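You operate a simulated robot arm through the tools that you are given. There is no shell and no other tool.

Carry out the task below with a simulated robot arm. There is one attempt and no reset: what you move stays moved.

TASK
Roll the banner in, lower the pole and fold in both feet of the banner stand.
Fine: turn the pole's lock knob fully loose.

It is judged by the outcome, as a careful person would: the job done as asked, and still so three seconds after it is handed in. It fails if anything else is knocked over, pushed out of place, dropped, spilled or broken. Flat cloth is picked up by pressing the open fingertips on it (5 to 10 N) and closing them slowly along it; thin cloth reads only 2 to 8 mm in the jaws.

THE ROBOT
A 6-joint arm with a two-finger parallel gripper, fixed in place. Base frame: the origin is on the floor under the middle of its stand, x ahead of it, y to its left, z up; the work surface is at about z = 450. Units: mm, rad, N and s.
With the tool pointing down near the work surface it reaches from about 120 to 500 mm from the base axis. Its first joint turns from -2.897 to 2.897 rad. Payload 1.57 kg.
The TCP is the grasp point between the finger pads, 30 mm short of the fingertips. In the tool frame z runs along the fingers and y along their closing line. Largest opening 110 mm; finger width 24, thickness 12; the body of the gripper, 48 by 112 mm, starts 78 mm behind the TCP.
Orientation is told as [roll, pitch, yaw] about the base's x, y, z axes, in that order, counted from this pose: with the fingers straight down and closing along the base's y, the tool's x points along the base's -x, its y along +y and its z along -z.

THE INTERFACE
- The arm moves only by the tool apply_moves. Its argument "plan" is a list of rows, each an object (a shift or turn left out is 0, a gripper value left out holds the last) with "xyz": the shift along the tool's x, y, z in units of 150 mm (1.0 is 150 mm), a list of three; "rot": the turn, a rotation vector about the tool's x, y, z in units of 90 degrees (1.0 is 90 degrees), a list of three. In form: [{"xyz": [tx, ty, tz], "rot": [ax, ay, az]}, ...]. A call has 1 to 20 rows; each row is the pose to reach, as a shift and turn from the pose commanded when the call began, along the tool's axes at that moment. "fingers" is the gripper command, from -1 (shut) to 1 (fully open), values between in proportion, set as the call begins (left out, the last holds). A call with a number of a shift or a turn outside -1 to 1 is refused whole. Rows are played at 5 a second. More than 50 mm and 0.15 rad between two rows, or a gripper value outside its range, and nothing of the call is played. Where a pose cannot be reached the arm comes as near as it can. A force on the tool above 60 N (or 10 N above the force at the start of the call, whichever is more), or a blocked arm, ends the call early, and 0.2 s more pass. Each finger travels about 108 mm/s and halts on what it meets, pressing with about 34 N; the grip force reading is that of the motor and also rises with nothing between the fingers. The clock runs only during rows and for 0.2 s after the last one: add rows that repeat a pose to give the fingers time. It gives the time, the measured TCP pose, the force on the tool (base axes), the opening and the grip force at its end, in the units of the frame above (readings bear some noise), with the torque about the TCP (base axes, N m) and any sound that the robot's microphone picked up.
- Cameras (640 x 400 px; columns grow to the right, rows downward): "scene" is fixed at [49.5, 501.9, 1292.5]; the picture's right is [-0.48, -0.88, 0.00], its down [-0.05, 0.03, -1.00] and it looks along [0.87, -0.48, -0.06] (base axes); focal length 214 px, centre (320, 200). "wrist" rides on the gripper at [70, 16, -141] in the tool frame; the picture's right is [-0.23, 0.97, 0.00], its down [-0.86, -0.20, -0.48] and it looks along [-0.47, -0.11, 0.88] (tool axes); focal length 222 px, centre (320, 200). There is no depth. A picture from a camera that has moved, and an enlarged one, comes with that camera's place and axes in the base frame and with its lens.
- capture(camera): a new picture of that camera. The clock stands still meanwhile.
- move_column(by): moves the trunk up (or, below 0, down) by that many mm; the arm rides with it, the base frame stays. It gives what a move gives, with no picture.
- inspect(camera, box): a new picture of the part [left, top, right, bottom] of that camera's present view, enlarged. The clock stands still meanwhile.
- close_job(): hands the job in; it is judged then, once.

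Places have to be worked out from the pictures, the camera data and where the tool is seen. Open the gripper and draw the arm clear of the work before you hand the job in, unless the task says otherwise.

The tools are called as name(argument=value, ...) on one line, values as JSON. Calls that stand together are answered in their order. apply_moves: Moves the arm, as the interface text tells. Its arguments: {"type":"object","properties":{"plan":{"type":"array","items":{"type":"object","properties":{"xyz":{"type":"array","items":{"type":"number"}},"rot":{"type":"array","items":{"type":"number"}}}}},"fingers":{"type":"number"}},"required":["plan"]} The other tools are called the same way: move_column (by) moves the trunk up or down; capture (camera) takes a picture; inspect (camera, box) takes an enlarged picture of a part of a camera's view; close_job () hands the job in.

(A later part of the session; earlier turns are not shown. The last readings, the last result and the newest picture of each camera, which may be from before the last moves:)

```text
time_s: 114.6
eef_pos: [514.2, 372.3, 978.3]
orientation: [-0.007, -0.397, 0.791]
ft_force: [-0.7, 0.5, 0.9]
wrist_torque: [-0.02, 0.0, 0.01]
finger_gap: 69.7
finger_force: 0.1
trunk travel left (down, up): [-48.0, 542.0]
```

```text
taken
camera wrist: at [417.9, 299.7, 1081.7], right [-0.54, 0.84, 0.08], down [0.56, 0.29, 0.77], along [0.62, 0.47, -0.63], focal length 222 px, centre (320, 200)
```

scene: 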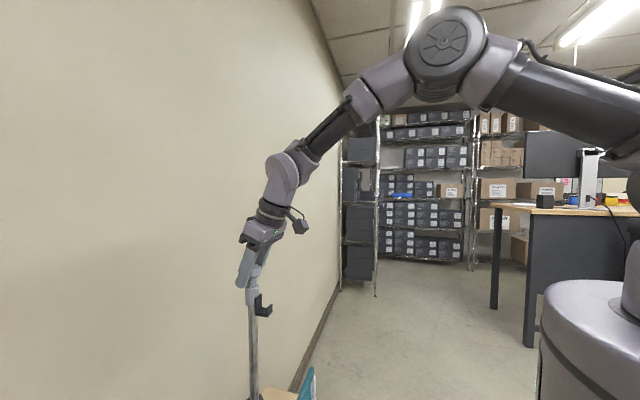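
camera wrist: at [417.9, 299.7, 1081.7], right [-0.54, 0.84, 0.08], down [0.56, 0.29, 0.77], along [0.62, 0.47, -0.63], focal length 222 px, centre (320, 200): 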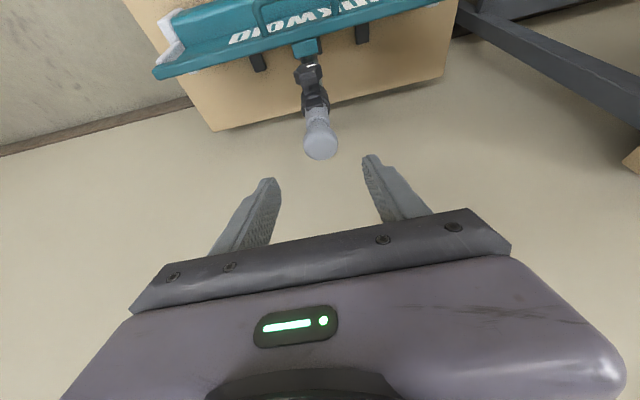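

The pole is down. Now the feet: I straighten the tool and back off in front of the stand, then close the fingers to use them as a pusher for the foot knobs.

apply_moves(plan=[{"xyz": [0.172, 0.003, -0.072], "rot": [0, 0.05, 0]}, {"xyz": [0.344, 0.006, -0.144], "rot": [0, 0.1, 0]}, {"xyz": [0.516, 0.009, -0.216], "rot": [0, 0.15, 0]}, {"xyz": [0.689, 0.012, -0.289], "rot": [0, 0.2, 0]}, {"xyz": [0.861, 0.015, -0.361], "rot": [0, 0.253, 0]}, {"xyz": [0.861, 0.015, -0.361], "rot": [0, 0.253, 0]}], fingers=-1)

move_column(by=-40)

capture(camera="wrist")

```text
time_s: 116.0
eef_pos: [415.7, 275.8, 976.7]
orientation: [-0.007, 0.0, 0.785]
ft_force: [0.2, 0.3, 0.0]
wrist_torque: [0.0, 0.0, 0.01]
finger_gap: 0.0
finger_force: 21.2
trunk travel left (down, up): [-48.0, 542.0]
```

```text
time_s: 116.8
eef_pos: [415.8, 276.3, 936.6]
orientation: [-0.008, -0.001, 0.786]
ft_force: [1.2, -0.5, -0.5]
wrist_torque: [0.01, 0.05, 0.04]
finger_gap: 0.0
finger_force: 21.1
trunk travel left (down, up): [-8.0, 582.0]
```

```text
taken
camera wrist: at [353.8, 239.4, 1079.0], right [-0.53, 0.85, -0.01], down [0.74, 0.47, 0.48], along [0.41, 0.25, -0.88], focal length 222 px, centre (320, 200)
```

wrist: 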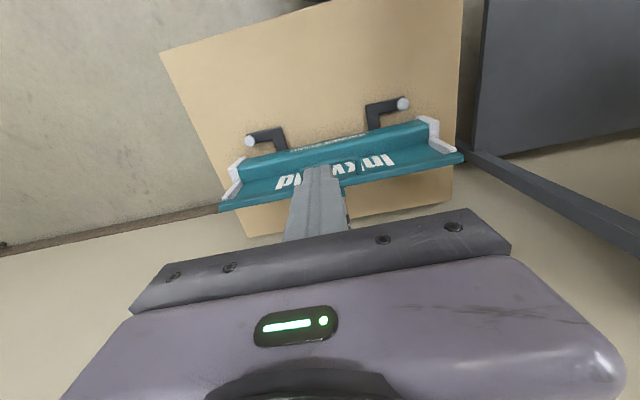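

I move over the far foot in two steps, staying in front of the bar.

apply_moves(plan=[{"xyz": [-0.02, -0.19, 0.19]}, {"xyz": [-0.04, -0.38, 0.38]}, {"xyz": [-0.07, -0.57, 0.57]}, {"xyz": [-0.096, -0.761, 0.79]}])

apply_moves(plan=[{"xyz": [-0.02, -0.19, 0.19]}, {"xyz": [-0.04, -0.38, 0.38]}, {"xyz": [-0.07, -0.57, 0.57]}, {"xyz": [-0.096, -0.761, 0.79]}, {"xyz": [-0.096, -0.761, 0.79]}])

capture(camera="wrist")

```text
time_s: 117.8
eef_pos: [511.9, 206.5, 822.2]
orientation: [-0.006, -0.001, 0.786]
ft_force: [-0.3, -0.3, 0.6]
wrist_torque: [0.0, -0.03, 0.02]
finger_gap: 0.0
finger_force: 21.5
trunk travel left (down, up): [-8.0, 582.0]
```

```text
time_s: 119.0
eef_pos: [600.4, 134.6, 700.6]
orientation: [-0.009, -0.002, 0.787]
ft_force: [0.0, -0.3, 0.5]
wrist_torque: [-0.03, 0.04, -0.01]
finger_gap: 0.0
finger_force: 20.8
trunk travel left (down, up): [-8.0, 582.0]
```

```text
taken
camera wrist: at [538.9, 97.6, 842.5], right [-0.53, 0.85, -0.01], down [0.74, 0.47, 0.48], along [0.41, 0.25, -0.88], focal length 222 px, centre (320, 200)
```

wrist: 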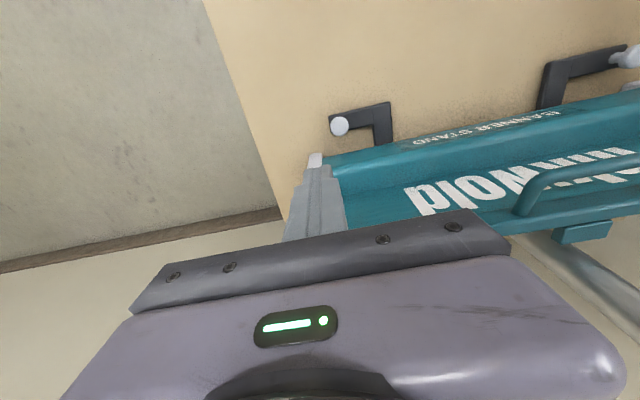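

inspect(camera="wrist", box=[300, 80, 430, 180])

inspect(camera="wrist", box=[520, 30, 640, 130])

```text
4.00 times, centred on (365, 130) of wrist
camera zoom: at [538.9, 97.6, 842.5], right [-0.53, 0.85, -0.01], down [0.74, 0.47, 0.48], along [0.41, 0.25, -0.88], focal length 888 px, centre (140, 480)
```

zoom: 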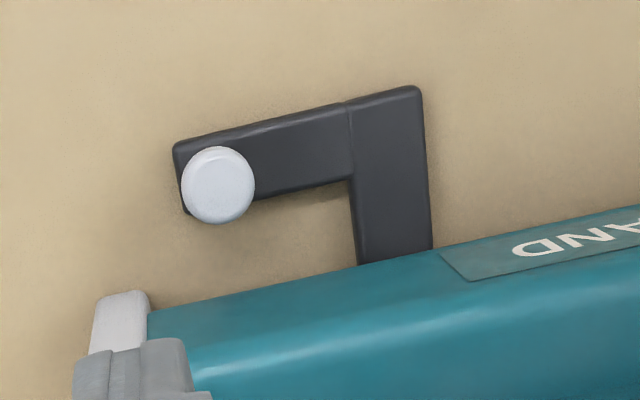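

```text
4.00 times, centred on (580, 80) of wrist
camera zoom: at [538.9, 97.6, 842.5], right [-0.53, 0.85, -0.01], down [0.74, 0.47, 0.48], along [0.41, 0.25, -0.88], focal length 888 px, centre (-720, 680)
```

zoom: 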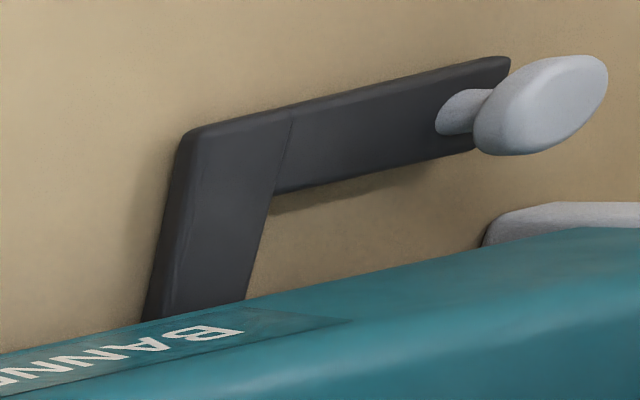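

The far foot's knob is at about u = 203, v = 85 mm in stand axes, z ≈ 483, with the arm hinged near u = 133. I lower the closed fingers to the outer side of that knob.

apply_moves(plan=[{"xyz": [-0.018, -0.026, 0.2]}, {"xyz": [-0.036, -0.053, 0.45]}, {"xyz": [-0.036, -0.053, 0.7]}, {"xyz": [-0.036, -0.053, 0.85]}, {"xyz": [-0.036, -0.053, 0.85]}])

capture(camera="wrist")

```text
time_s: 120.2
eef_pos: [611.5, 134.6, 572.5]
orientation: [-0.006, -0.002, 0.787]
ft_force: [0.8, -0.1, 0.4]
wrist_torque: [0.0, 0.01, 0.02]
finger_gap: 0.0
finger_force: 21.7
trunk travel left (down, up): [-8.0, 582.0]
```

```text
taken
camera wrist: at [549.2, 96.8, 715.6], right [-0.53, 0.85, -0.01], down [0.74, 0.47, 0.48], along [0.41, 0.25, -0.88], focal length 222 px, centre (320, 200)
```

wrist: 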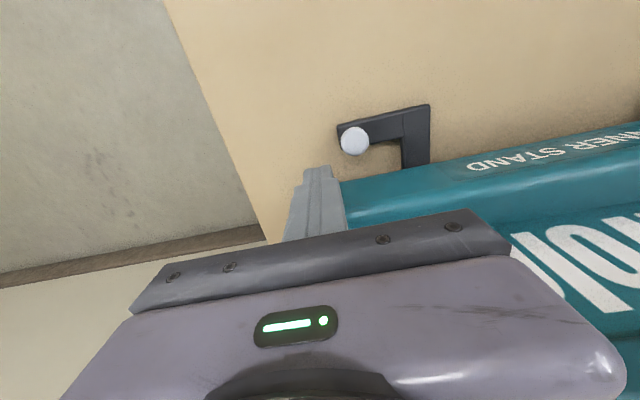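

Knob confirmed at u = 202, v = 85. I lower to tip height about 472 and align with the knob.

apply_moves(plan=[{"xyz": [0.037, 0, 0.15]}, {"xyz": [0.037, 0, 0.3]}, {"xyz": [0.037, 0, 0.4]}, {"xyz": [0.037, 0, 0.465]}, {"xyz": [0.037, 0, 0.465]}])

inspect(camera="wrist", box=[260, 80, 460, 240])

```text
time_s: 121.4
eef_pos: [606.6, 128.3, 504.3]
orientation: [-0.008, -0.002, 0.789]
ft_force: [-0.1, -0.2, 0.1]
wrist_torque: [-0.02, 0.0, -0.02]
finger_gap: 0.0
finger_force: 21.0
trunk travel left (down, up): [-8.0, 582.0]
```

```text
2.50 times, centred on (360, 160) of wrist
camera zoom: at [543.6, 91.5, 646.6], right [-0.53, 0.85, -0.01], down [0.74, 0.47, 0.48], along [0.41, 0.25, -0.88], focal length 555 px, centre (220, 300)
```

zoom: 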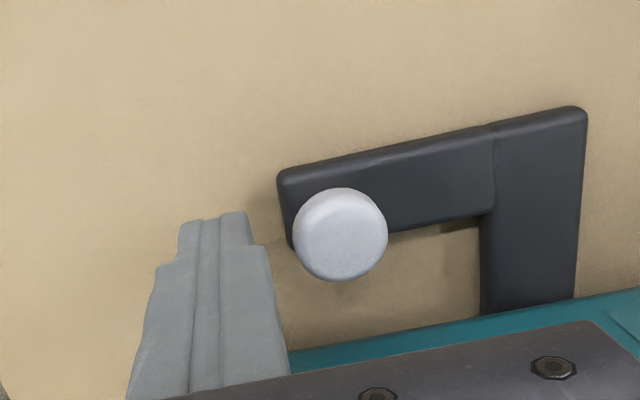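

The closed fingers stand beside the knob. I push it inward along the expected arc in small steps, first part only, and check how the foot responds.

apply_moves(plan=[{"xyz": [0, 0.04, 0]}, {"xyz": [0, 0.081, 0]}, {"xyz": [0.025, 0.123, 0]}, {"xyz": [0.05, 0.165, 0]}, {"xyz": [0.074, 0.204, 0]}, {"xyz": [0.097, 0.243, 0]}, {"xyz": [0.097, 0.243, 0]}])

inspect(camera="wrist", box=[260, 80, 460, 240])

```text
time_s: 123.0
eef_pos: [570.8, 144.1, 502.8]
orientation: [-0.007, -0.002, 0.786]
ft_force: [0.0, -0.4, 0.3]
wrist_torque: [-0.04, 0.01, 0.02]
finger_gap: 0.1
finger_force: 21.6
trunk travel left (down, up): [-8.0, 582.0]
```

```text
2.50 times, centred on (360, 160) of wrist
camera zoom: at [509.1, 106.9, 644.9], right [-0.53, 0.85, -0.01], down [0.74, 0.47, 0.48], along [0.41, 0.25, -0.88], focal length 555 px, centre (220, 300)
```

zoom: 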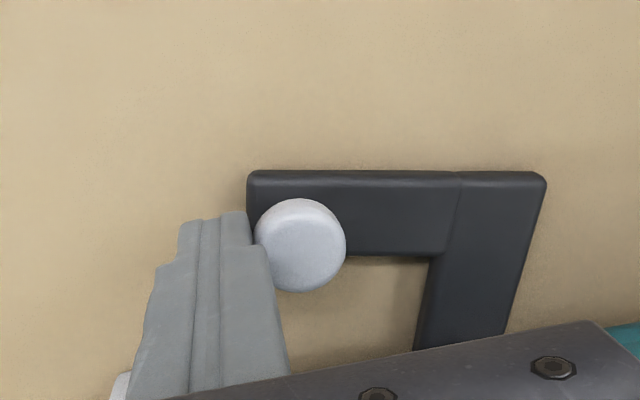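

The foot is turning with the push. I continue along the arc.

apply_moves(plan=[{"xyz": [0.016, 0.046, 0]}, {"xyz": [0.031, 0.091, 0]}, {"xyz": [0.043, 0.137, 0]}, {"xyz": [0.054, 0.183, 0]}, {"xyz": [0.058, 0.231, 0]}, {"xyz": [0.061, 0.279, 0]}, {"xyz": [0.062, 0.327, 0]}, {"xyz": [0.061, 0.374, 0]}, {"xyz": [0.061, 0.374, 0]}])

inspect(camera="wrist", box=[260, 80, 460, 240])

```text
time_s: 125.0
eef_pos: [521.4, 178.1, 502.8]
orientation: [-0.007, -0.002, 0.789]
ft_force: [-0.2, -0.2, 0.4]
wrist_torque: [-0.02, 0.01, -0.01]
finger_gap: 0.0
finger_force: 21.2
trunk travel left (down, up): [-8.0, 582.0]
```

```text
2.50 times, centred on (360, 160) of wrist
camera zoom: at [460.6, 140.0, 645.7], right [-0.53, 0.85, -0.01], down [0.74, 0.47, 0.48], along [0.41, 0.25, -0.88], focal length 555 px, centre (220, 300)
```

zoom: 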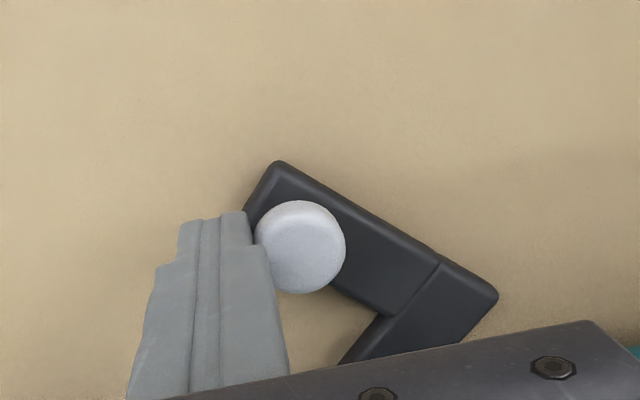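

About 45° done. I continue to roughly 65°.

apply_moves(plan=[{"xyz": [-0.012, 0.045, 0]}, {"xyz": [-0.025, 0.09, 0]}, {"xyz": [-0.042, 0.135, 0]}, {"xyz": [-0.06, 0.175, 0]}, {"xyz": [-0.08, 0.23, 0]}, {"xyz": [-0.08, 0.23, 0]}])

capture(camera="wrist")

```text
time_s: 126.4
eef_pos: [506.3, 209.0, 504.4]
orientation: [-0.007, -0.003, 0.787]
ft_force: [0.1, -0.1, 0.4]
wrist_torque: [-0.02, -0.04, 0.01]
finger_gap: 0.0
finger_force: 21.2
trunk travel left (down, up): [-8.0, 582.0]
```

```text
taken
camera wrist: at [445.1, 172.0, 646.7], right [-0.53, 0.85, -0.01], down [0.74, 0.47, 0.48], along [0.41, 0.25, -0.88], focal length 222 px, centre (320, 200)
```

wrist: 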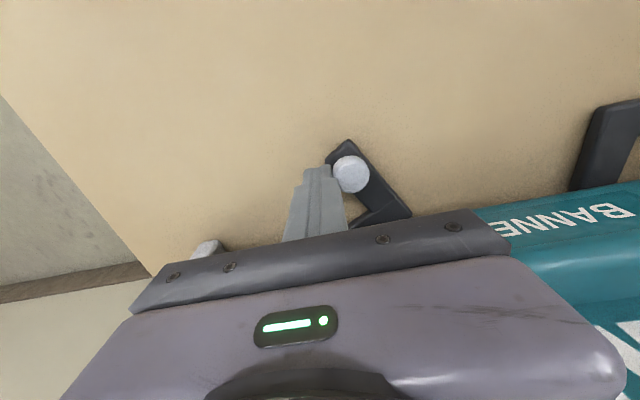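

About 65° done. I move the fingers around to the knob's front side for the last part of the swing.

apply_moves(plan=[{"xyz": [0.03, -0.047, 0]}, {"xyz": [0.12, -0.047, 0]}, {"xyz": [0.2, -0.047, 0]}, {"xyz": [0.29, 0.006, 0]}, {"xyz": [0.3, 0.119, 0]}, {"xyz": [0.29, 0.206, 0]}, {"xyz": [0.29, 0.206, 0]}])

capture(camera="wrist")

```text
time_s: 128.0
eef_pos: [455.1, 200.1, 502.9]
orientation: [-0.006, -0.002, 0.787]
ft_force: [0.0, -0.3, 0.6]
wrist_torque: [-0.01, -0.04, 0.0]
finger_gap: 0.0
finger_force: 21.2
trunk travel left (down, up): [-8.0, 582.0]
```

```text
taken
camera wrist: at [393.1, 162.8, 644.8], right [-0.53, 0.85, -0.01], down [0.74, 0.47, 0.48], along [0.41, 0.25, -0.88], focal length 222 px, centre (320, 200)
```

wrist: 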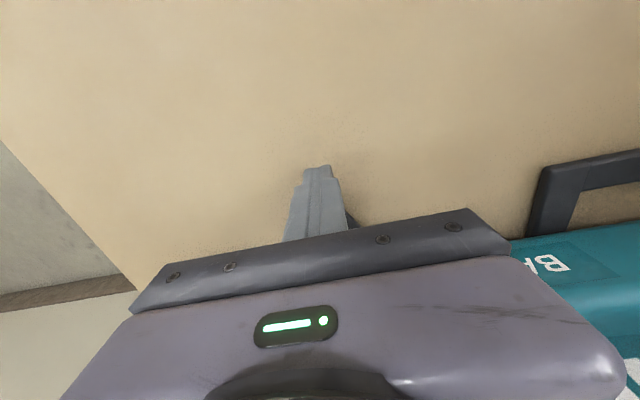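

I push the knob backward and inward from the front for the last stretch.

apply_moves(plan=[{"xyz": [-0.069, 0.003, 0]}, {"xyz": [-0.1, 0.015, 0]}, {"xyz": [-0.122, 0.023, 0]}, {"xyz": [-0.15, 0.05, 0]}, {"xyz": [-0.175, 0.077, 0]}, {"xyz": [-0.205, 0.107, 0]}, {"xyz": [-0.235, 0.137, 0]}, {"xyz": [-0.235, 0.137, 0]}])

capture(camera="wrist")

```text
time_s: 129.5
eef_pos: [459.5, 232.7, 501.4]
orientation: [-0.002, 0.015, 0.784]
ft_force: [-6.7, -1.7, -2.2]
wrist_torque: [-0.02, 0.14, -0.06]
finger_gap: 0.2
finger_force: 21.0
trunk travel left (down, up): [-8.0, 582.0]
stopped in row 7: the force on the tool passed its limit at 62 N (the readings are from after the stop); the commanded pose is now the measured one
```

```text
taken
camera wrist: at [399.2, 196.0, 643.6], right [-0.53, 0.85, -0.01], down [0.75, 0.47, 0.47], along [0.4, 0.24, -0.88], focal length 222 px, centre (320, 200)
```

wrist: 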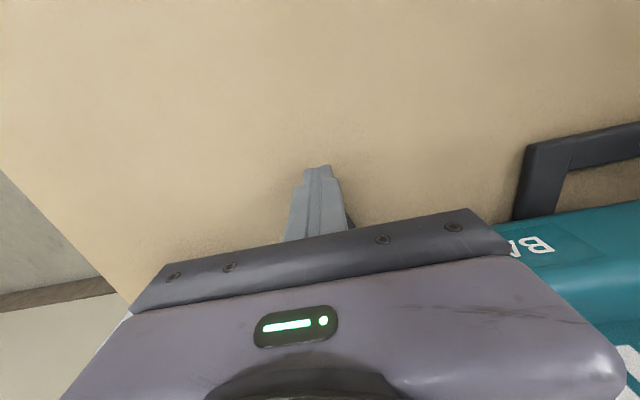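

It stopped at 62 N with the knob near v ≈ 91. I back off to look at where the foot is.

apply_moves(plan=[{"xyz": [0.1, 0, 0]}, {"xyz": [0.2, 0, -0.1]}, {"xyz": [0.35, 0, -0.35]}, {"xyz": [0.5, 0.1, -0.65]}, {"xyz": [0.6, 0.2, -0.9]}, {"xyz": [0.6, 0.2, -0.9]}])

capture(camera="wrist")

```text
refused: row 4 steps farther than a row can; nothing moved
```

```text
taken
camera wrist: at [399.2, 196.0, 643.6], right [-0.53, 0.85, -0.01], down [0.75, 0.47, 0.47], along [0.4, 0.24, -0.88], focal length 222 px, centre (320, 200)
```

wrist: 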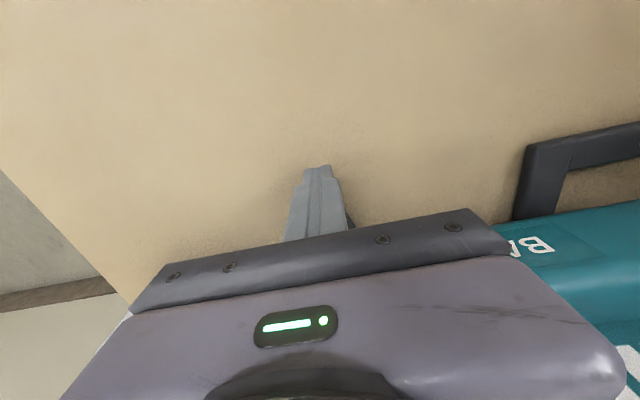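

apply_moves(plan=[{"xyz": [0.1, 0, 0]}, {"xyz": [0.2, 0, -0.1]}, {"xyz": [0.3, 0, -0.3]}, {"xyz": [0.4, 0, -0.55]}, {"xyz": [0.45, 0, -0.8]}, {"xyz": [0.5, 0, -1.0]}, {"xyz": [0.5, 0, -1.0]}])

capture(camera="wrist")

```text
time_s: 131.1
eef_pos: [409.9, 182.3, 652.0]
orientation: [-0.002, 0.012, 0.783]
ft_force: [-0.2, 0.3, 0.3]
wrist_torque: [-0.04, 0.0, -0.02]
finger_gap: 0.0
finger_force: 21.5
trunk travel left (down, up): [-8.0, 582.0]
```

```text
taken
camera wrist: at [349.8, 147.4, 794.2], right [-0.53, 0.85, -0.01], down [0.75, 0.47, 0.47], along [0.4, 0.24, -0.88], focal length 222 px, centre (320, 200)
```

wrist: 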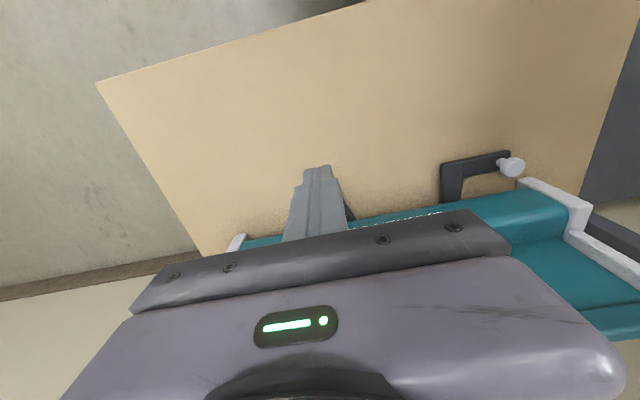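

apply_moves(plan=[{"xyz": [0, 0.25, 0]}, {"xyz": [0, 0.5, 0]}, {"xyz": [0, 0.75, 0]}, {"xyz": [0.1, 1.0, -0.1]}, {"xyz": [0.1, 1.0, -0.1]}])

capture(camera="wrist")

```text
time_s: 132.3
eef_pos: [289.3, 277.9, 664.5]
orientation: [-0.002, 0.012, 0.782]
ft_force: [0.4, -0.8, -0.2]
wrist_torque: [-0.01, 0.01, -0.01]
finger_gap: 0.0
finger_force: 20.9
trunk travel left (down, up): [-8.0, 582.0]
```

```text
taken
camera wrist: at [229.6, 241.3, 808.0], right [-0.53, 0.85, -0.01], down [0.75, 0.47, 0.47], along [0.4, 0.24, -0.88], focal length 222 px, centre (320, 200)
```

wrist: 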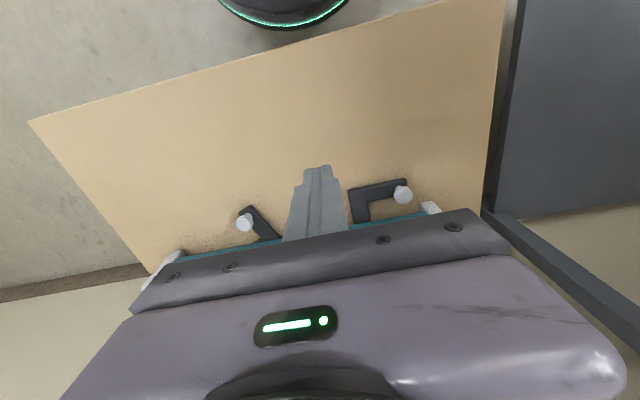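

inspect(camera="wrist", box=[160, 170, 440, 280])

inspect(camera="wrist", box=[210, 190, 300, 250])

```text
2.29 times, centred on (300, 225) of wrist
camera zoom: at [229.6, 241.3, 808.0], right [-0.53, 0.85, -0.01], down [0.75, 0.47, 0.47], along [0.4, 0.24, -0.88], focal length 508 px, centre (366, 143)
```

zoom: 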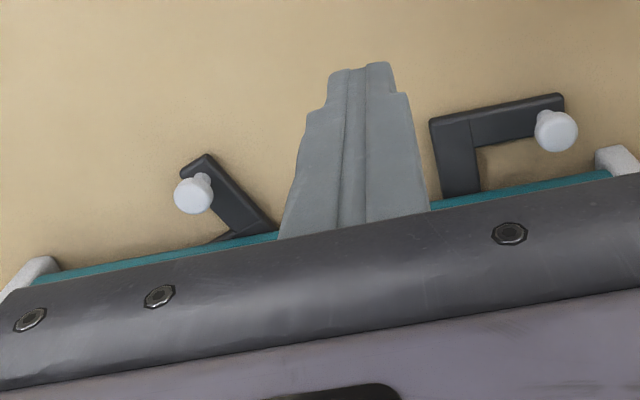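

```text
6.67 times, centred on (255, 220) of wrist
camera zoom: at [229.6, 241.3, 808.0], right [-0.53, 0.85, -0.01], down [0.75, 0.47, 0.47], along [0.4, 0.24, -0.88], focal length 1481 px, centre (753, 67)
```

zoom: 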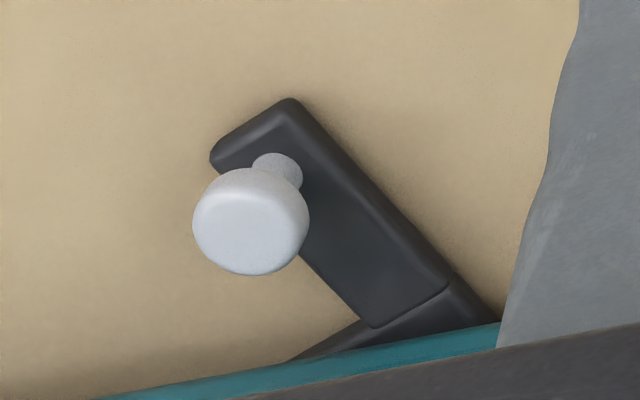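

The foot stands at about 71° of swing. I'll push again inward from the far side of the knob, as before, to learn whether that is its stop. First I return above it.

apply_moves(plan=[{"xyz": [0, -0.25, 0]}, {"xyz": [0, -0.5, 0]}, {"xyz": [-0.1, -0.75, 0]}, {"xyz": [-0.2, -1.0, 0]}])

apply_moves(plan=[{"xyz": [-0.15, -0.1, 0]}, {"xyz": [-0.3, -0.2, 0.05]}, {"xyz": [-0.45, -0.3, 0.15]}, {"xyz": [-0.513, -0.32, 0.35]}, {"xyz": [-0.513, -0.32, 0.6]}, {"xyz": [-0.513, -0.32, 0.6]}])

capture(camera="wrist")

```text
time_s: 133.3
eef_pos: [419.1, 190.9, 667.2]
orientation: [-0.003, 0.013, 0.785]
ft_force: [-0.4, -0.5, 0.0]
wrist_torque: [-0.03, -0.01, 0.01]
finger_gap: 0.0
finger_force: 20.9
trunk travel left (down, up): [-8.0, 582.0]
```

```text
time_s: 134.7
eef_pos: [506.6, 209.9, 575.9]
orientation: [-0.004, 0.011, 0.783]
ft_force: [-0.4, -1.0, 0.2]
wrist_torque: [0.0, 0.01, 0.04]
finger_gap: 0.1
finger_force: 21.0
trunk travel left (down, up): [-8.0, 582.0]
```

```text
taken
camera wrist: at [446.8, 173.2, 719.7], right [-0.53, 0.85, -0.01], down [0.75, 0.47, 0.47], along [0.4, 0.24, -0.88], focal length 222 px, centre (320, 200)
```

wrist: 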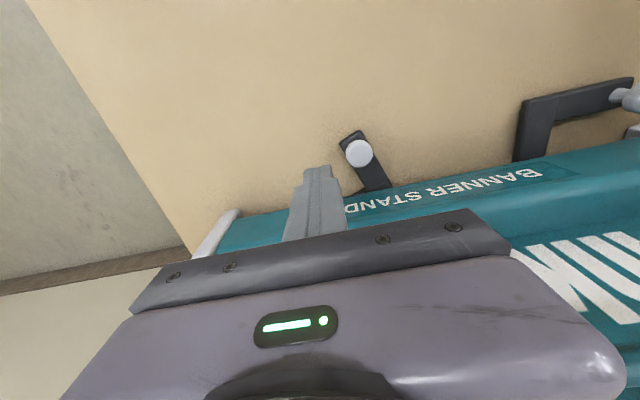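

inspect(camera="wrist", box=[300, 110, 430, 220])

```text
3.64 times, centred on (365, 165) of wrist
camera zoom: at [446.8, 173.2, 719.7], right [-0.53, 0.85, -0.01], down [0.75, 0.47, 0.47], along [0.4, 0.24, -0.88], focal length 808 px, centre (156, 327)
```

zoom: 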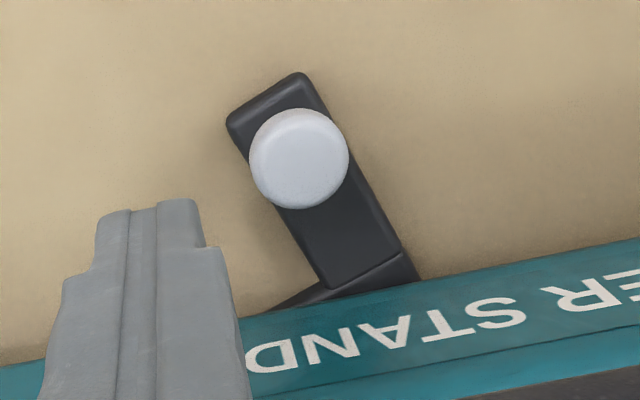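

The swing is about 70°. I lower beside the knob and push inward along the arc, watching the force.

apply_moves(plan=[{"xyz": [0, 0, 0.2]}, {"xyz": [0, 0, 0.4]}, {"xyz": [0, 0, 0.487]}, {"xyz": [-0.01, 0.05, 0.487]}, {"xyz": [-0.015, 0.08, 0.487]}, {"xyz": [-0.025, 0.11, 0.487]}, {"xyz": [-0.035, 0.14, 0.487]}, {"xyz": [-0.045, 0.17, 0.487]}, {"xyz": [-0.045, 0.17, 0.487]}])

inspect(camera="wrist", box=[260, 80, 460, 240])

```text
time_s: 136.7
eef_pos: [491.7, 234.0, 502.0]
orientation: [0.0, 0.013, 0.785]
ft_force: [1.0, -0.4, 0.0]
wrist_torque: [-0.02, -0.01, -0.02]
finger_gap: 0.0
finger_force: 21.2
trunk travel left (down, up): [-8.0, 582.0]
```

```text
2.50 times, centred on (360, 160) of wrist
camera zoom: at [432.3, 197.0, 645.9], right [-0.53, 0.85, -0.01], down [0.75, 0.47, 0.47], along [0.4, 0.24, -0.88], focal length 555 px, centre (220, 300)
```

zoom: 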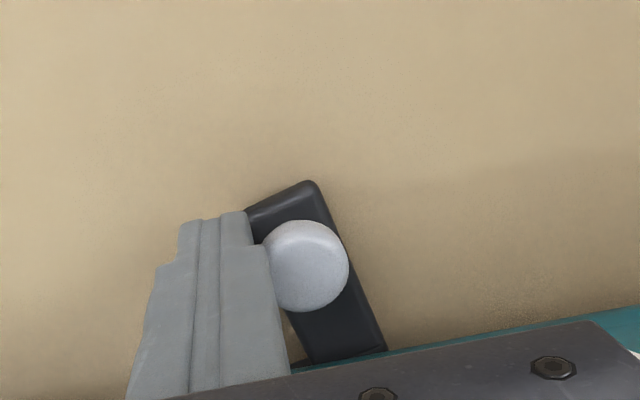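

The foot moved further, to about 82°. For the last degrees I raise, turn the tool 45° so a flat finger face points along the motion, and set down beside the knob again.

apply_moves(plan=[{"xyz": [0, -0.05, 0]}, {"xyz": [0, -0.08, -0.2]}, {"xyz": [0.05, -0.05, -0.4], "rot": [0, 0, -0.09]}, {"xyz": [0.1, -0.025, -0.4], "rot": [0, 0, -0.18]}, {"xyz": [0.107, -0.025, -0.4], "rot": [0, 0, -0.27]}, {"xyz": [0.107, -0.025, -0.4], "rot": [0, 0, -0.36]}, {"xyz": [0.107, -0.025, -0.4], "rot": [0, 0, -0.44]}, {"xyz": [0.107, -0.025, -0.4], "rot": [0, 0, -0.5]}, {"xyz": [0.107, -0.025, -0.4], "rot": [0, 0, -0.5]}])

capture(camera="wrist")

```text
time_s: 138.7
eef_pos: [485.7, 221.4, 562.7]
orientation: [0.006, 0.011, 1.571]
ft_force: [0.0, 0.5, -0.2]
wrist_torque: [0.03, -0.03, 0.02]
finger_gap: 0.0
finger_force: 21.4
trunk travel left (down, up): [-8.0, 582.0]
```

```text
taken
camera wrist: at [469.6, 152.1, 706.2], right [-0.97, 0.23, 0.0], down [0.2, 0.86, 0.47], along [0.1, 0.46, -0.88], focal length 222 px, centre (320, 200)
```

wrist: 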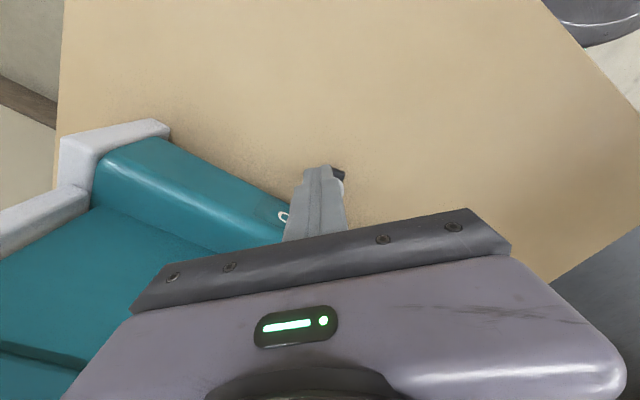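

apply_moves(plan=[{"xyz": [0, 0.015, 0.18]}, {"xyz": [0, 0.015, 0.371]}, {"xyz": [-0.04, 0.015, 0.371]}, {"xyz": [-0.08, 0.015, 0.371]}, {"xyz": [-0.1, 0.015, 0.371]}, {"xyz": [-0.12, 0.015, 0.371]}, {"xyz": [-0.14, 0.015, 0.371]}, {"xyz": [-0.155, 0.015, 0.371]}, {"xyz": [-0.155, 0.015, 0.371]}])

capture(camera="wrist")

```text
time_s: 140.7
eef_pos: [481.8, 242.7, 507.7]
orientation: [0.006, 0.01, 1.57]
ft_force: [0.5, -0.9, -0.2]
wrist_torque: [0.0, -0.01, 0.0]
finger_gap: 0.1
finger_force: 20.9
trunk travel left (down, up): [-8.0, 582.0]
```

```text
taken
camera wrist: at [466.8, 175.4, 650.4], right [-0.97, 0.23, 0.0], down [0.2, 0.86, 0.47], along [0.1, 0.46, -0.88], focal length 222 px, centre (320, 200)
```

wrist: 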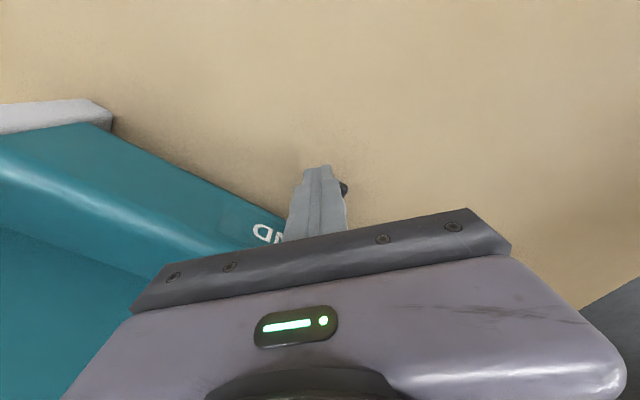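

No resistance yet. I push on in 2 mm steps toward the expected folded position.

apply_moves(plan=[{"xyz": [-0.015, 0, 0]}, {"xyz": [-0.03, 0, 0]}, {"xyz": [-0.045, 0, 0]}, {"xyz": [-0.06, 0, 0]}, {"xyz": [-0.06, 0, 0]}])

apply_moves(plan=[{"xyz": [-0.013, 0, 0]}, {"xyz": [-0.026, 0, 0]}, {"xyz": [-0.026, 0, 0]}])

```text
time_s: 141.9
eef_pos: [481.2, 252.1, 505.4]
orientation: [0.007, 0.011, 1.568]
ft_force: [-0.2, -0.2, -0.5]
wrist_torque: [-0.03, -0.03, 0.0]
finger_gap: 0.1
finger_force: 21.2
trunk travel left (down, up): [-8.0, 582.0]
```

```text
time_s: 142.7
eef_pos: [482.2, 255.7, 506.0]
orientation: [0.006, 0.011, 1.568]
ft_force: [0.3, -1.1, -0.5]
wrist_torque: [-0.01, 0.01, 0.02]
finger_gap: 0.0
finger_force: 21.5
trunk travel left (down, up): [-8.0, 582.0]
```

Still free. I lift and look at the foot's position before pushing more.

apply_moves(plan=[{"xyz": [0.06, 0, 0]}, {"xyz": [0.2, 0, -0.2]}, {"xyz": [0.4, 0, -0.4]}, {"xyz": [0.6, 0, -0.6]}, {"xyz": [0.6, 0, -0.6]}])

capture(camera="wrist")

```text
time_s: 143.9
eef_pos: [479.4, 166.2, 599.9]
orientation: [0.006, 0.01, 1.57]
ft_force: [-0.2, 0.2, -0.1]
wrist_torque: [-0.01, 0.05, -0.02]
finger_gap: 0.0
finger_force: 21.4
trunk travel left (down, up): [-8.0, 582.0]
```

```text
taken
camera wrist: at [464.0, 97.4, 742.2], right [-0.97, 0.23, 0.0], down [0.2, 0.86, 0.47], along [0.1, 0.46, -0.88], focal length 222 px, centre (320, 200)
```

wrist: 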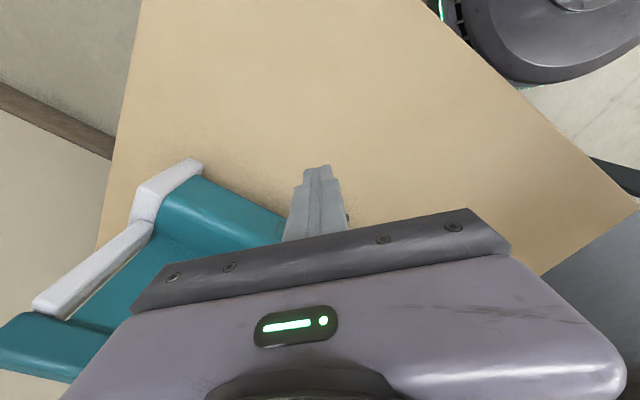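

apply_moves(plan=[{"xyz": [-0.1, 0.15, -0.1], "rot": [0, 0, 0.08]}, {"xyz": [-0.2, 0.3, -0.2], "rot": [0, 0, 0.16]}, {"xyz": [-0.3, 0.45, -0.3], "rot": [0, 0, 0.24]}, {"xyz": [-0.4, 0.6, -0.4], "rot": [0, 0, 0.32]}, {"xyz": [-0.5, 0.75, -0.5], "rot": [0, 0, 0.4]}, {"xyz": [-0.6, 0.88, -0.533], "rot": [0, 0, 0.46]}, {"xyz": [-0.693, 0.99, -0.533], "rot": [0, 0, 0.5]}, {"xyz": [-0.693, 0.99, -0.533], "rot": [0, 0, 0.5]}])

capture(camera="wrist")

inspect(camera="wrist", box=[160, 110, 480, 260])

```text
time_s: 145.7
eef_pos: [333.3, 274.3, 677.7]
orientation: [-0.003, 0.013, 0.784]
ft_force: [-0.7, -0.5, 0.1]
wrist_torque: [0.01, 0.03, 0.03]
finger_gap: 0.0
finger_force: 21.1
trunk travel left (down, up): [-8.0, 582.0]
```

```text
taken
camera wrist: at [273.5, 237.0, 821.1], right [-0.53, 0.85, -0.01], down [0.75, 0.47, 0.47], along [0.4, 0.24, -0.88], focal length 222 px, centre (320, 200)
```

wrist: 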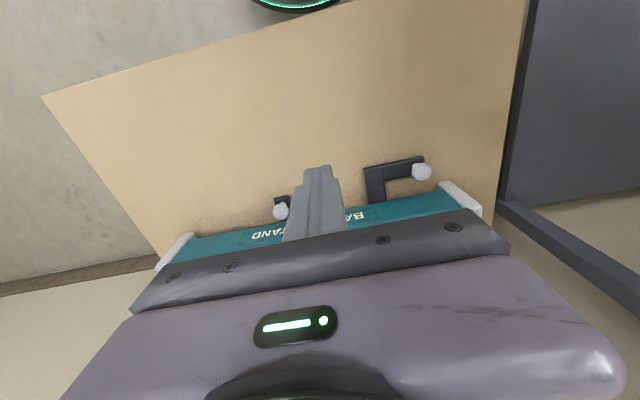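

```text
2.00 times, centred on (320, 185) of wrist
camera zoom: at [273.5, 237.0, 821.1], right [-0.53, 0.85, -0.01], down [0.75, 0.47, 0.47], along [0.4, 0.24, -0.88], focal length 444 px, centre (320, 230)
```

zoom: 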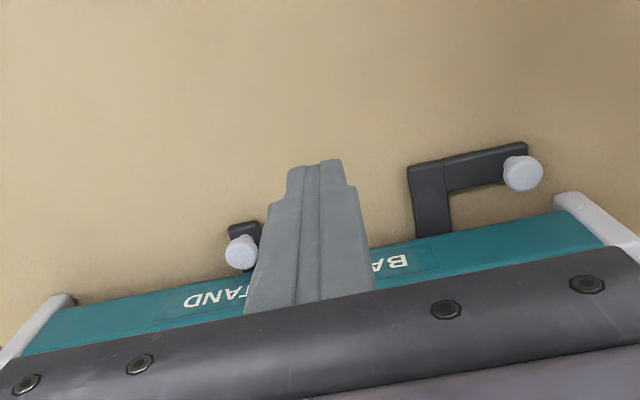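

inspect(camera="wrist", box=[240, 170, 320, 240])

```text
5.71 times, centred on (280, 205) of wrist
camera zoom: at [273.5, 237.0, 821.1], right [-0.53, 0.85, -0.01], down [0.75, 0.47, 0.47], along [0.4, 0.24, -0.88], focal length 1269 px, centre (549, 171)
```

zoom: 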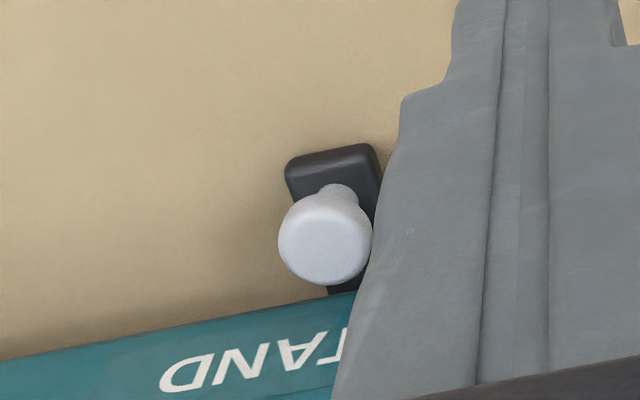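

The far foot's toe is now square to the cassette, about 90° folded with its arm under the cassette. Now the near foot: its knob is at about u = −198, v = 88. I move over to its outer side.

apply_moves(plan=[{"xyz": [-0.02, 0.25, 0]}, {"xyz": [-0.04, 0.5, 0]}, {"xyz": [-0.07, 0.75, 0]}, {"xyz": [-0.1, 1.0, 0]}])

apply_moves(plan=[{"xyz": [-0.15, 0.07, 0.1]}, {"xyz": [-0.3, 0.14, 0.2]}, {"xyz": [-0.45, 0.2, 0.35]}, {"xyz": [-0.5, 0.21, 0.55]}, {"xyz": [-0.5, 0.21, 0.7]}, {"xyz": [-0.5, 0.21, 0.7]}])

capture(camera="wrist")

```text
time_s: 146.7
eef_pos: [239.4, 386.9, 674.4]
orientation: [-0.001, 0.013, 0.784]
ft_force: [0.6, -0.5, 0.6]
wrist_torque: [0.01, -0.03, 0.01]
finger_gap: 0.0
finger_force: 21.3
trunk travel left (down, up): [-8.0, 582.0]
```

```text
time_s: 148.1
eef_pos: [269.9, 462.9, 571.3]
orientation: [-0.003, 0.012, 0.784]
ft_force: [0.1, 0.1, -0.4]
wrist_torque: [0.05, 0.0, 0.0]
finger_gap: 0.0
finger_force: 21.1
trunk travel left (down, up): [-8.0, 582.0]
```

```text
taken
camera wrist: at [209.5, 426.6, 714.3], right [-0.53, 0.85, -0.01], down [0.75, 0.47, 0.47], along [0.4, 0.24, -0.88], focal length 222 px, centre (320, 200)
```

wrist: 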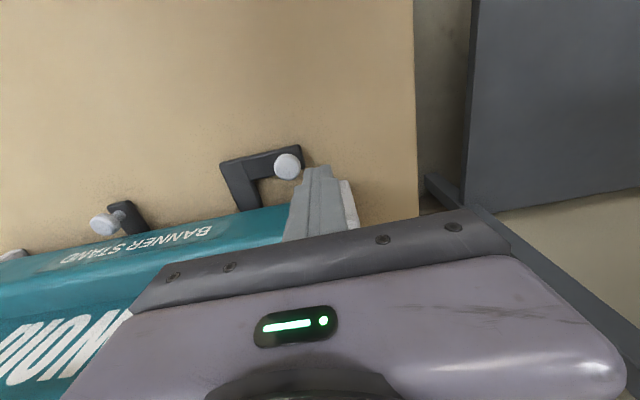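

Knob confirmed at u = −198, v = 89. I lower beside it and push it inward along the mirrored arc, first half.

apply_moves(plan=[{"xyz": [0, 0, 0.2]}, {"xyz": [0, 0, 0.4]}, {"xyz": [0, 0, 0.442]}, {"xyz": [-0.01, -0.03, 0.442]}, {"xyz": [-0.01, -0.059, 0.442]}, {"xyz": [0.01, -0.1, 0.442]}, {"xyz": [0.03, -0.146, 0.442]}, {"xyz": [0.05, -0.19, 0.442]}, {"xyz": [0.07, -0.233, 0.442]}, {"xyz": [0.087, -0.28, 0.442]}, {"xyz": [0.103, -0.326, 0.442]}, {"xyz": [0.115, -0.371, 0.442]}, {"xyz": [0.127, -0.416, 0.442]}, {"xyz": [0.127, -0.416, 0.442]}])

capture(camera="wrist")

```text
time_s: 151.1
eef_pos: [299.0, 404.9, 503.6]
orientation: [-0.001, 0.011, 0.784]
ft_force: [-0.6, 0.3, -1.0]
wrist_torque: [-0.01, 0.01, -0.01]
finger_gap: 0.0
finger_force: 21.0
trunk travel left (down, up): [-8.0, 582.0]
```

```text
taken
camera wrist: at [239.0, 368.9, 647.2], right [-0.53, 0.85, -0.01], down [0.75, 0.47, 0.47], along [0.4, 0.24, -0.88], focal length 222 px, centre (320, 200)
```

wrist: 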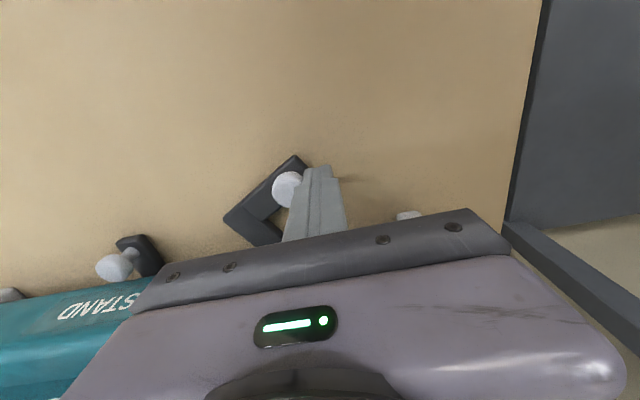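

The near foot follows. I continue along the arc to about 70°.

apply_moves(plan=[{"xyz": [0.003, -0.05, 0]}, {"xyz": [0.004, -0.1, 0]}, {"xyz": [0.003, -0.148, 0]}, {"xyz": [0, -0.196, 0]}, {"xyz": [-0.007, -0.243, 0]}, {"xyz": [-0.016, -0.29, 0]}, {"xyz": [-0.03, -0.337, 0]}, {"xyz": [-0.045, -0.383, 0]}, {"xyz": [-0.058, -0.412, 0]}, {"xyz": [-0.07, -0.44, 0]}, {"xyz": [-0.083, -0.469, 0]}, {"xyz": [-0.096, -0.498, 0]}, {"xyz": [-0.096, -0.498, 0]}])

capture(camera="wrist")

```text
time_s: 153.9
eef_pos: [361.9, 362.3, 505.4]
orientation: [-0.001, 0.012, 0.784]
ft_force: [-0.5, 0.6, 0.1]
wrist_torque: [0.0, -0.01, 0.01]
finger_gap: 0.1
finger_force: 21.7
trunk travel left (down, up): [-8.0, 582.0]
```

```text
taken
camera wrist: at [302.1, 326.2, 647.9], right [-0.53, 0.85, -0.01], down [0.75, 0.47, 0.47], along [0.4, 0.24, -0.88], focal length 222 px, centre (320, 200)
```

wrist: 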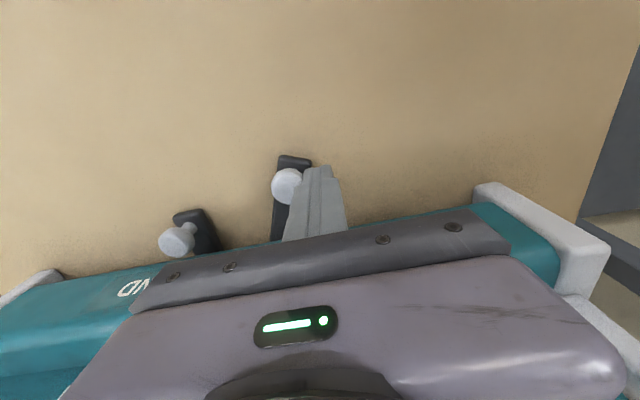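

Good. I push to about 80°, then lift and turn the tool 45° the other way for the final push.

apply_moves(plan=[{"xyz": [-0.016, -0.035, 0]}, {"xyz": [-0.032, -0.07, 0]}, {"xyz": [-0.047, -0.1, 0]}, {"xyz": [-0.047, -0.1, 0]}])

apply_moves(plan=[{"xyz": [0.02, 0.06, 0]}, {"xyz": [0.05, 0.1, -0.2]}, {"xyz": [0.1, 0.1, -0.4], "rot": [0, 0, 0.09]}, {"xyz": [0.12, 0.1, -0.4], "rot": [0, 0, 0.18]}, {"xyz": [0.12, 0.1, -0.4], "rot": [0, 0, 0.27]}, {"xyz": [0.12, 0.1, -0.4], "rot": [0, 0, 0.36]}, {"xyz": [0.12, 0.1, -0.4], "rot": [0, 0, 0.44]}, {"xyz": [0.12, 0.1, -0.4], "rot": [0, 0, 0.5]}, {"xyz": [0.12, 0.1, -0.4], "rot": [0, 0, 0.5]}])

capture(camera="wrist")

```text
time_s: 154.9
eef_pos: [378.6, 356.7, 505.9]
orientation: [-0.001, 0.013, 0.782]
ft_force: [0.2, 0.6, 0.1]
wrist_torque: [0.01, 0.02, -0.02]
finger_gap: 0.0
finger_force: 21.3
trunk travel left (down, up): [-8.0, 582.0]
```

```text
time_s: 156.9
eef_pos: [354.4, 355.2, 565.2]
orientation: [-0.01, 0.006, -0.003]
ft_force: [-0.3, -0.4, 0.5]
wrist_torque: [0.01, 0.01, -0.01]
finger_gap: 0.0
finger_force: 21.4
trunk travel left (down, up): [-8.0, 582.0]
```

```text
taken
camera wrist: at [285.9, 372.8, 707.7], right [0.23, 0.97, -0.01], down [0.86, -0.2, 0.47], along [0.46, -0.12, -0.88], focal length 222 px, centre (320, 200)
```

wrist: 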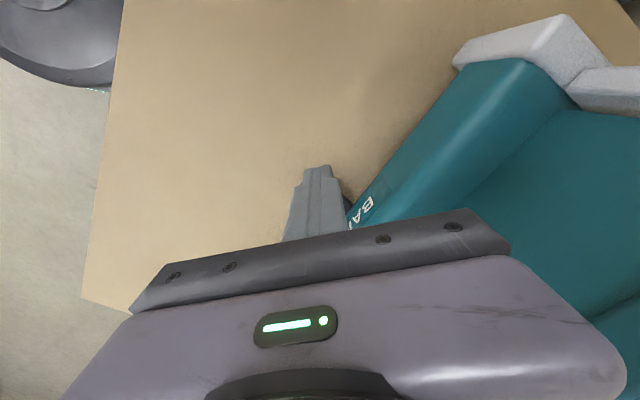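

I set down on the near side of the knob (aligned at y ≈ 341) and push straight along +x in small steps.

apply_moves(plan=[{"xyz": [0, -0.095, 0.1]}, {"xyz": [0, -0.095, 0.25]}, {"xyz": [0, -0.095, 0.393]}, {"xyz": [-0.04, -0.095, 0.393]}, {"xyz": [-0.08, -0.095, 0.393]}, {"xyz": [-0.11, -0.095, 0.393]}, {"xyz": [-0.14, -0.095, 0.393]}, {"xyz": [-0.165, -0.095, 0.393]}, {"xyz": [-0.19, -0.095, 0.393]}, {"xyz": [-0.21, -0.095, 0.393]}, {"xyz": [-0.23, -0.095, 0.393]}, {"xyz": [-0.23, -0.095, 0.393]}])

capture(camera="wrist")

```text
time_s: 159.5
eef_pos: [390.4, 339.5, 506.8]
orientation: [-0.01, 0.007, -0.003]
ft_force: [-0.2, -0.7, 0.4]
wrist_torque: [-0.02, -0.02, -0.03]
finger_gap: 0.0
finger_force: 21.4
trunk travel left (down, up): [-8.0, 582.0]
```

```text
taken
camera wrist: at [320.9, 356.6, 648.9], right [0.23, 0.97, -0.01], down [0.86, -0.2, 0.47], along [0.46, -0.12, -0.88], focal length 222 px, centre (320, 200)
```

wrist: 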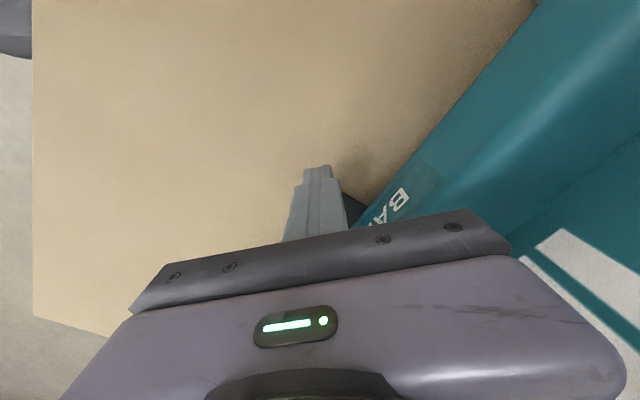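

apply_moves(plan=[{"xyz": [-0.013, 0, 0]}, {"xyz": [-0.026, 0, 0]}, {"xyz": [-0.026, 0, 0]}])

apply_moves(plan=[{"xyz": [-0.013, 0, 0]}, {"xyz": [-0.026, 0, 0]}, {"xyz": [-0.026, 0, 0]}])

```text
time_s: 160.3
eef_pos: [393.8, 338.7, 506.0]
orientation: [-0.011, 0.006, -0.001]
ft_force: [1.5, 0.6, 0.7]
wrist_torque: [0.0, 0.0, 0.0]
finger_gap: 0.0
finger_force: 21.3
trunk travel left (down, up): [-8.0, 582.0]
```

```text
time_s: 161.1
eef_pos: [396.3, 339.8, 505.2]
orientation: [-0.013, 0.008, 0.0]
ft_force: [-0.7, -0.4, -0.2]
wrist_torque: [0.0, 0.03, -0.01]
finger_gap: 0.0
finger_force: 21.0
trunk travel left (down, up): [-8.0, 582.0]
```

apply_moves(plan=[{"xyz": [-0.013, 0, 0]}, {"xyz": [-0.026, 0, 0]}, {"xyz": [-0.026, 0, 0]}])

apply_moves(plan=[{"xyz": [0.1, 0, 0]}, {"xyz": [0.3, 0, -0.2]}, {"xyz": [0.45, -0.1, -0.45]}, {"xyz": [0.5, -0.3, -0.7]}, {"xyz": [0.5, -0.5, -0.9]}, {"xyz": [0.5, -0.7, -1.0]}, {"xyz": [0.5, -0.7, -1.0]}])

capture(camera="wrist")

```text
time_s: 161.9
eef_pos: [399.2, 340.1, 504.0]
orientation: [-0.015, 0.009, -0.002]
ft_force: [-22.9, 6.9, -0.9]
wrist_torque: [0.33, 0.45, 0.11]
finger_gap: 0.0
finger_force: 21.5
trunk travel left (down, up): [-8.0, 582.0]
```

```text
time_s: 163.5
eef_pos: [325.6, 235.7, 658.4]
orientation: [-0.01, 0.007, -0.002]
ft_force: [-0.9, 0.1, 0.4]
wrist_torque: [-0.05, 0.02, 0.04]
finger_gap: 0.2
finger_force: 21.4
trunk travel left (down, up): [-8.0, 582.0]
```

```text
taken
camera wrist: at [256.6, 252.6, 801.4], right [0.23, 0.97, -0.01], down [0.86, -0.2, 0.47], along [0.46, -0.12, -0.88], focal length 222 px, centre (320, 200)
```

wrist: 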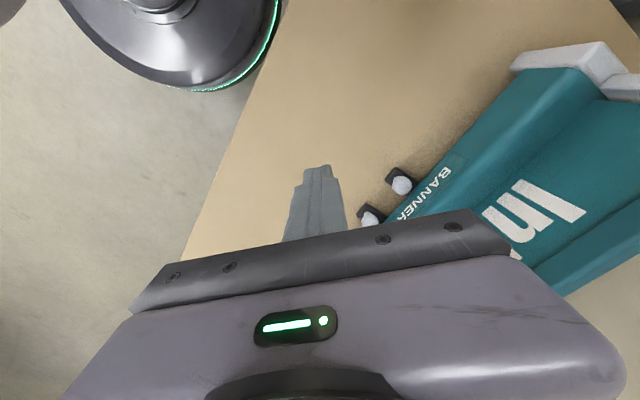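

The near foot met its stop (23 N). Both knobs are now close together in front of the cassette; I enlarge to compare.

inspect(camera="wrist", box=[330, 140, 470, 240])

```text
4.00 times, centred on (400, 190) of wrist
camera zoom: at [256.6, 252.6, 801.4], right [0.23, 0.97, -0.01], down [0.86, -0.2, 0.47], along [0.46, -0.12, -0.88], focal length 888 px, centre (0, 240)
```

zoom: 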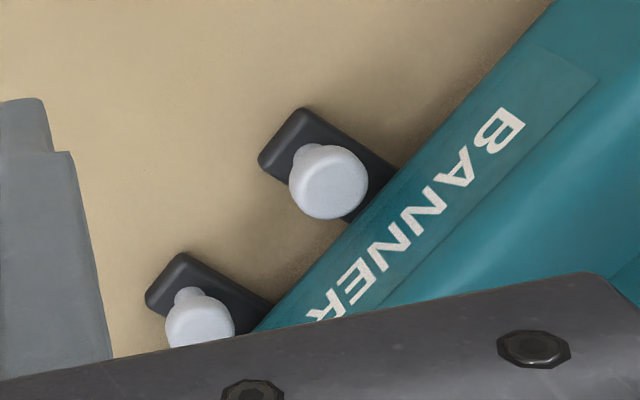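

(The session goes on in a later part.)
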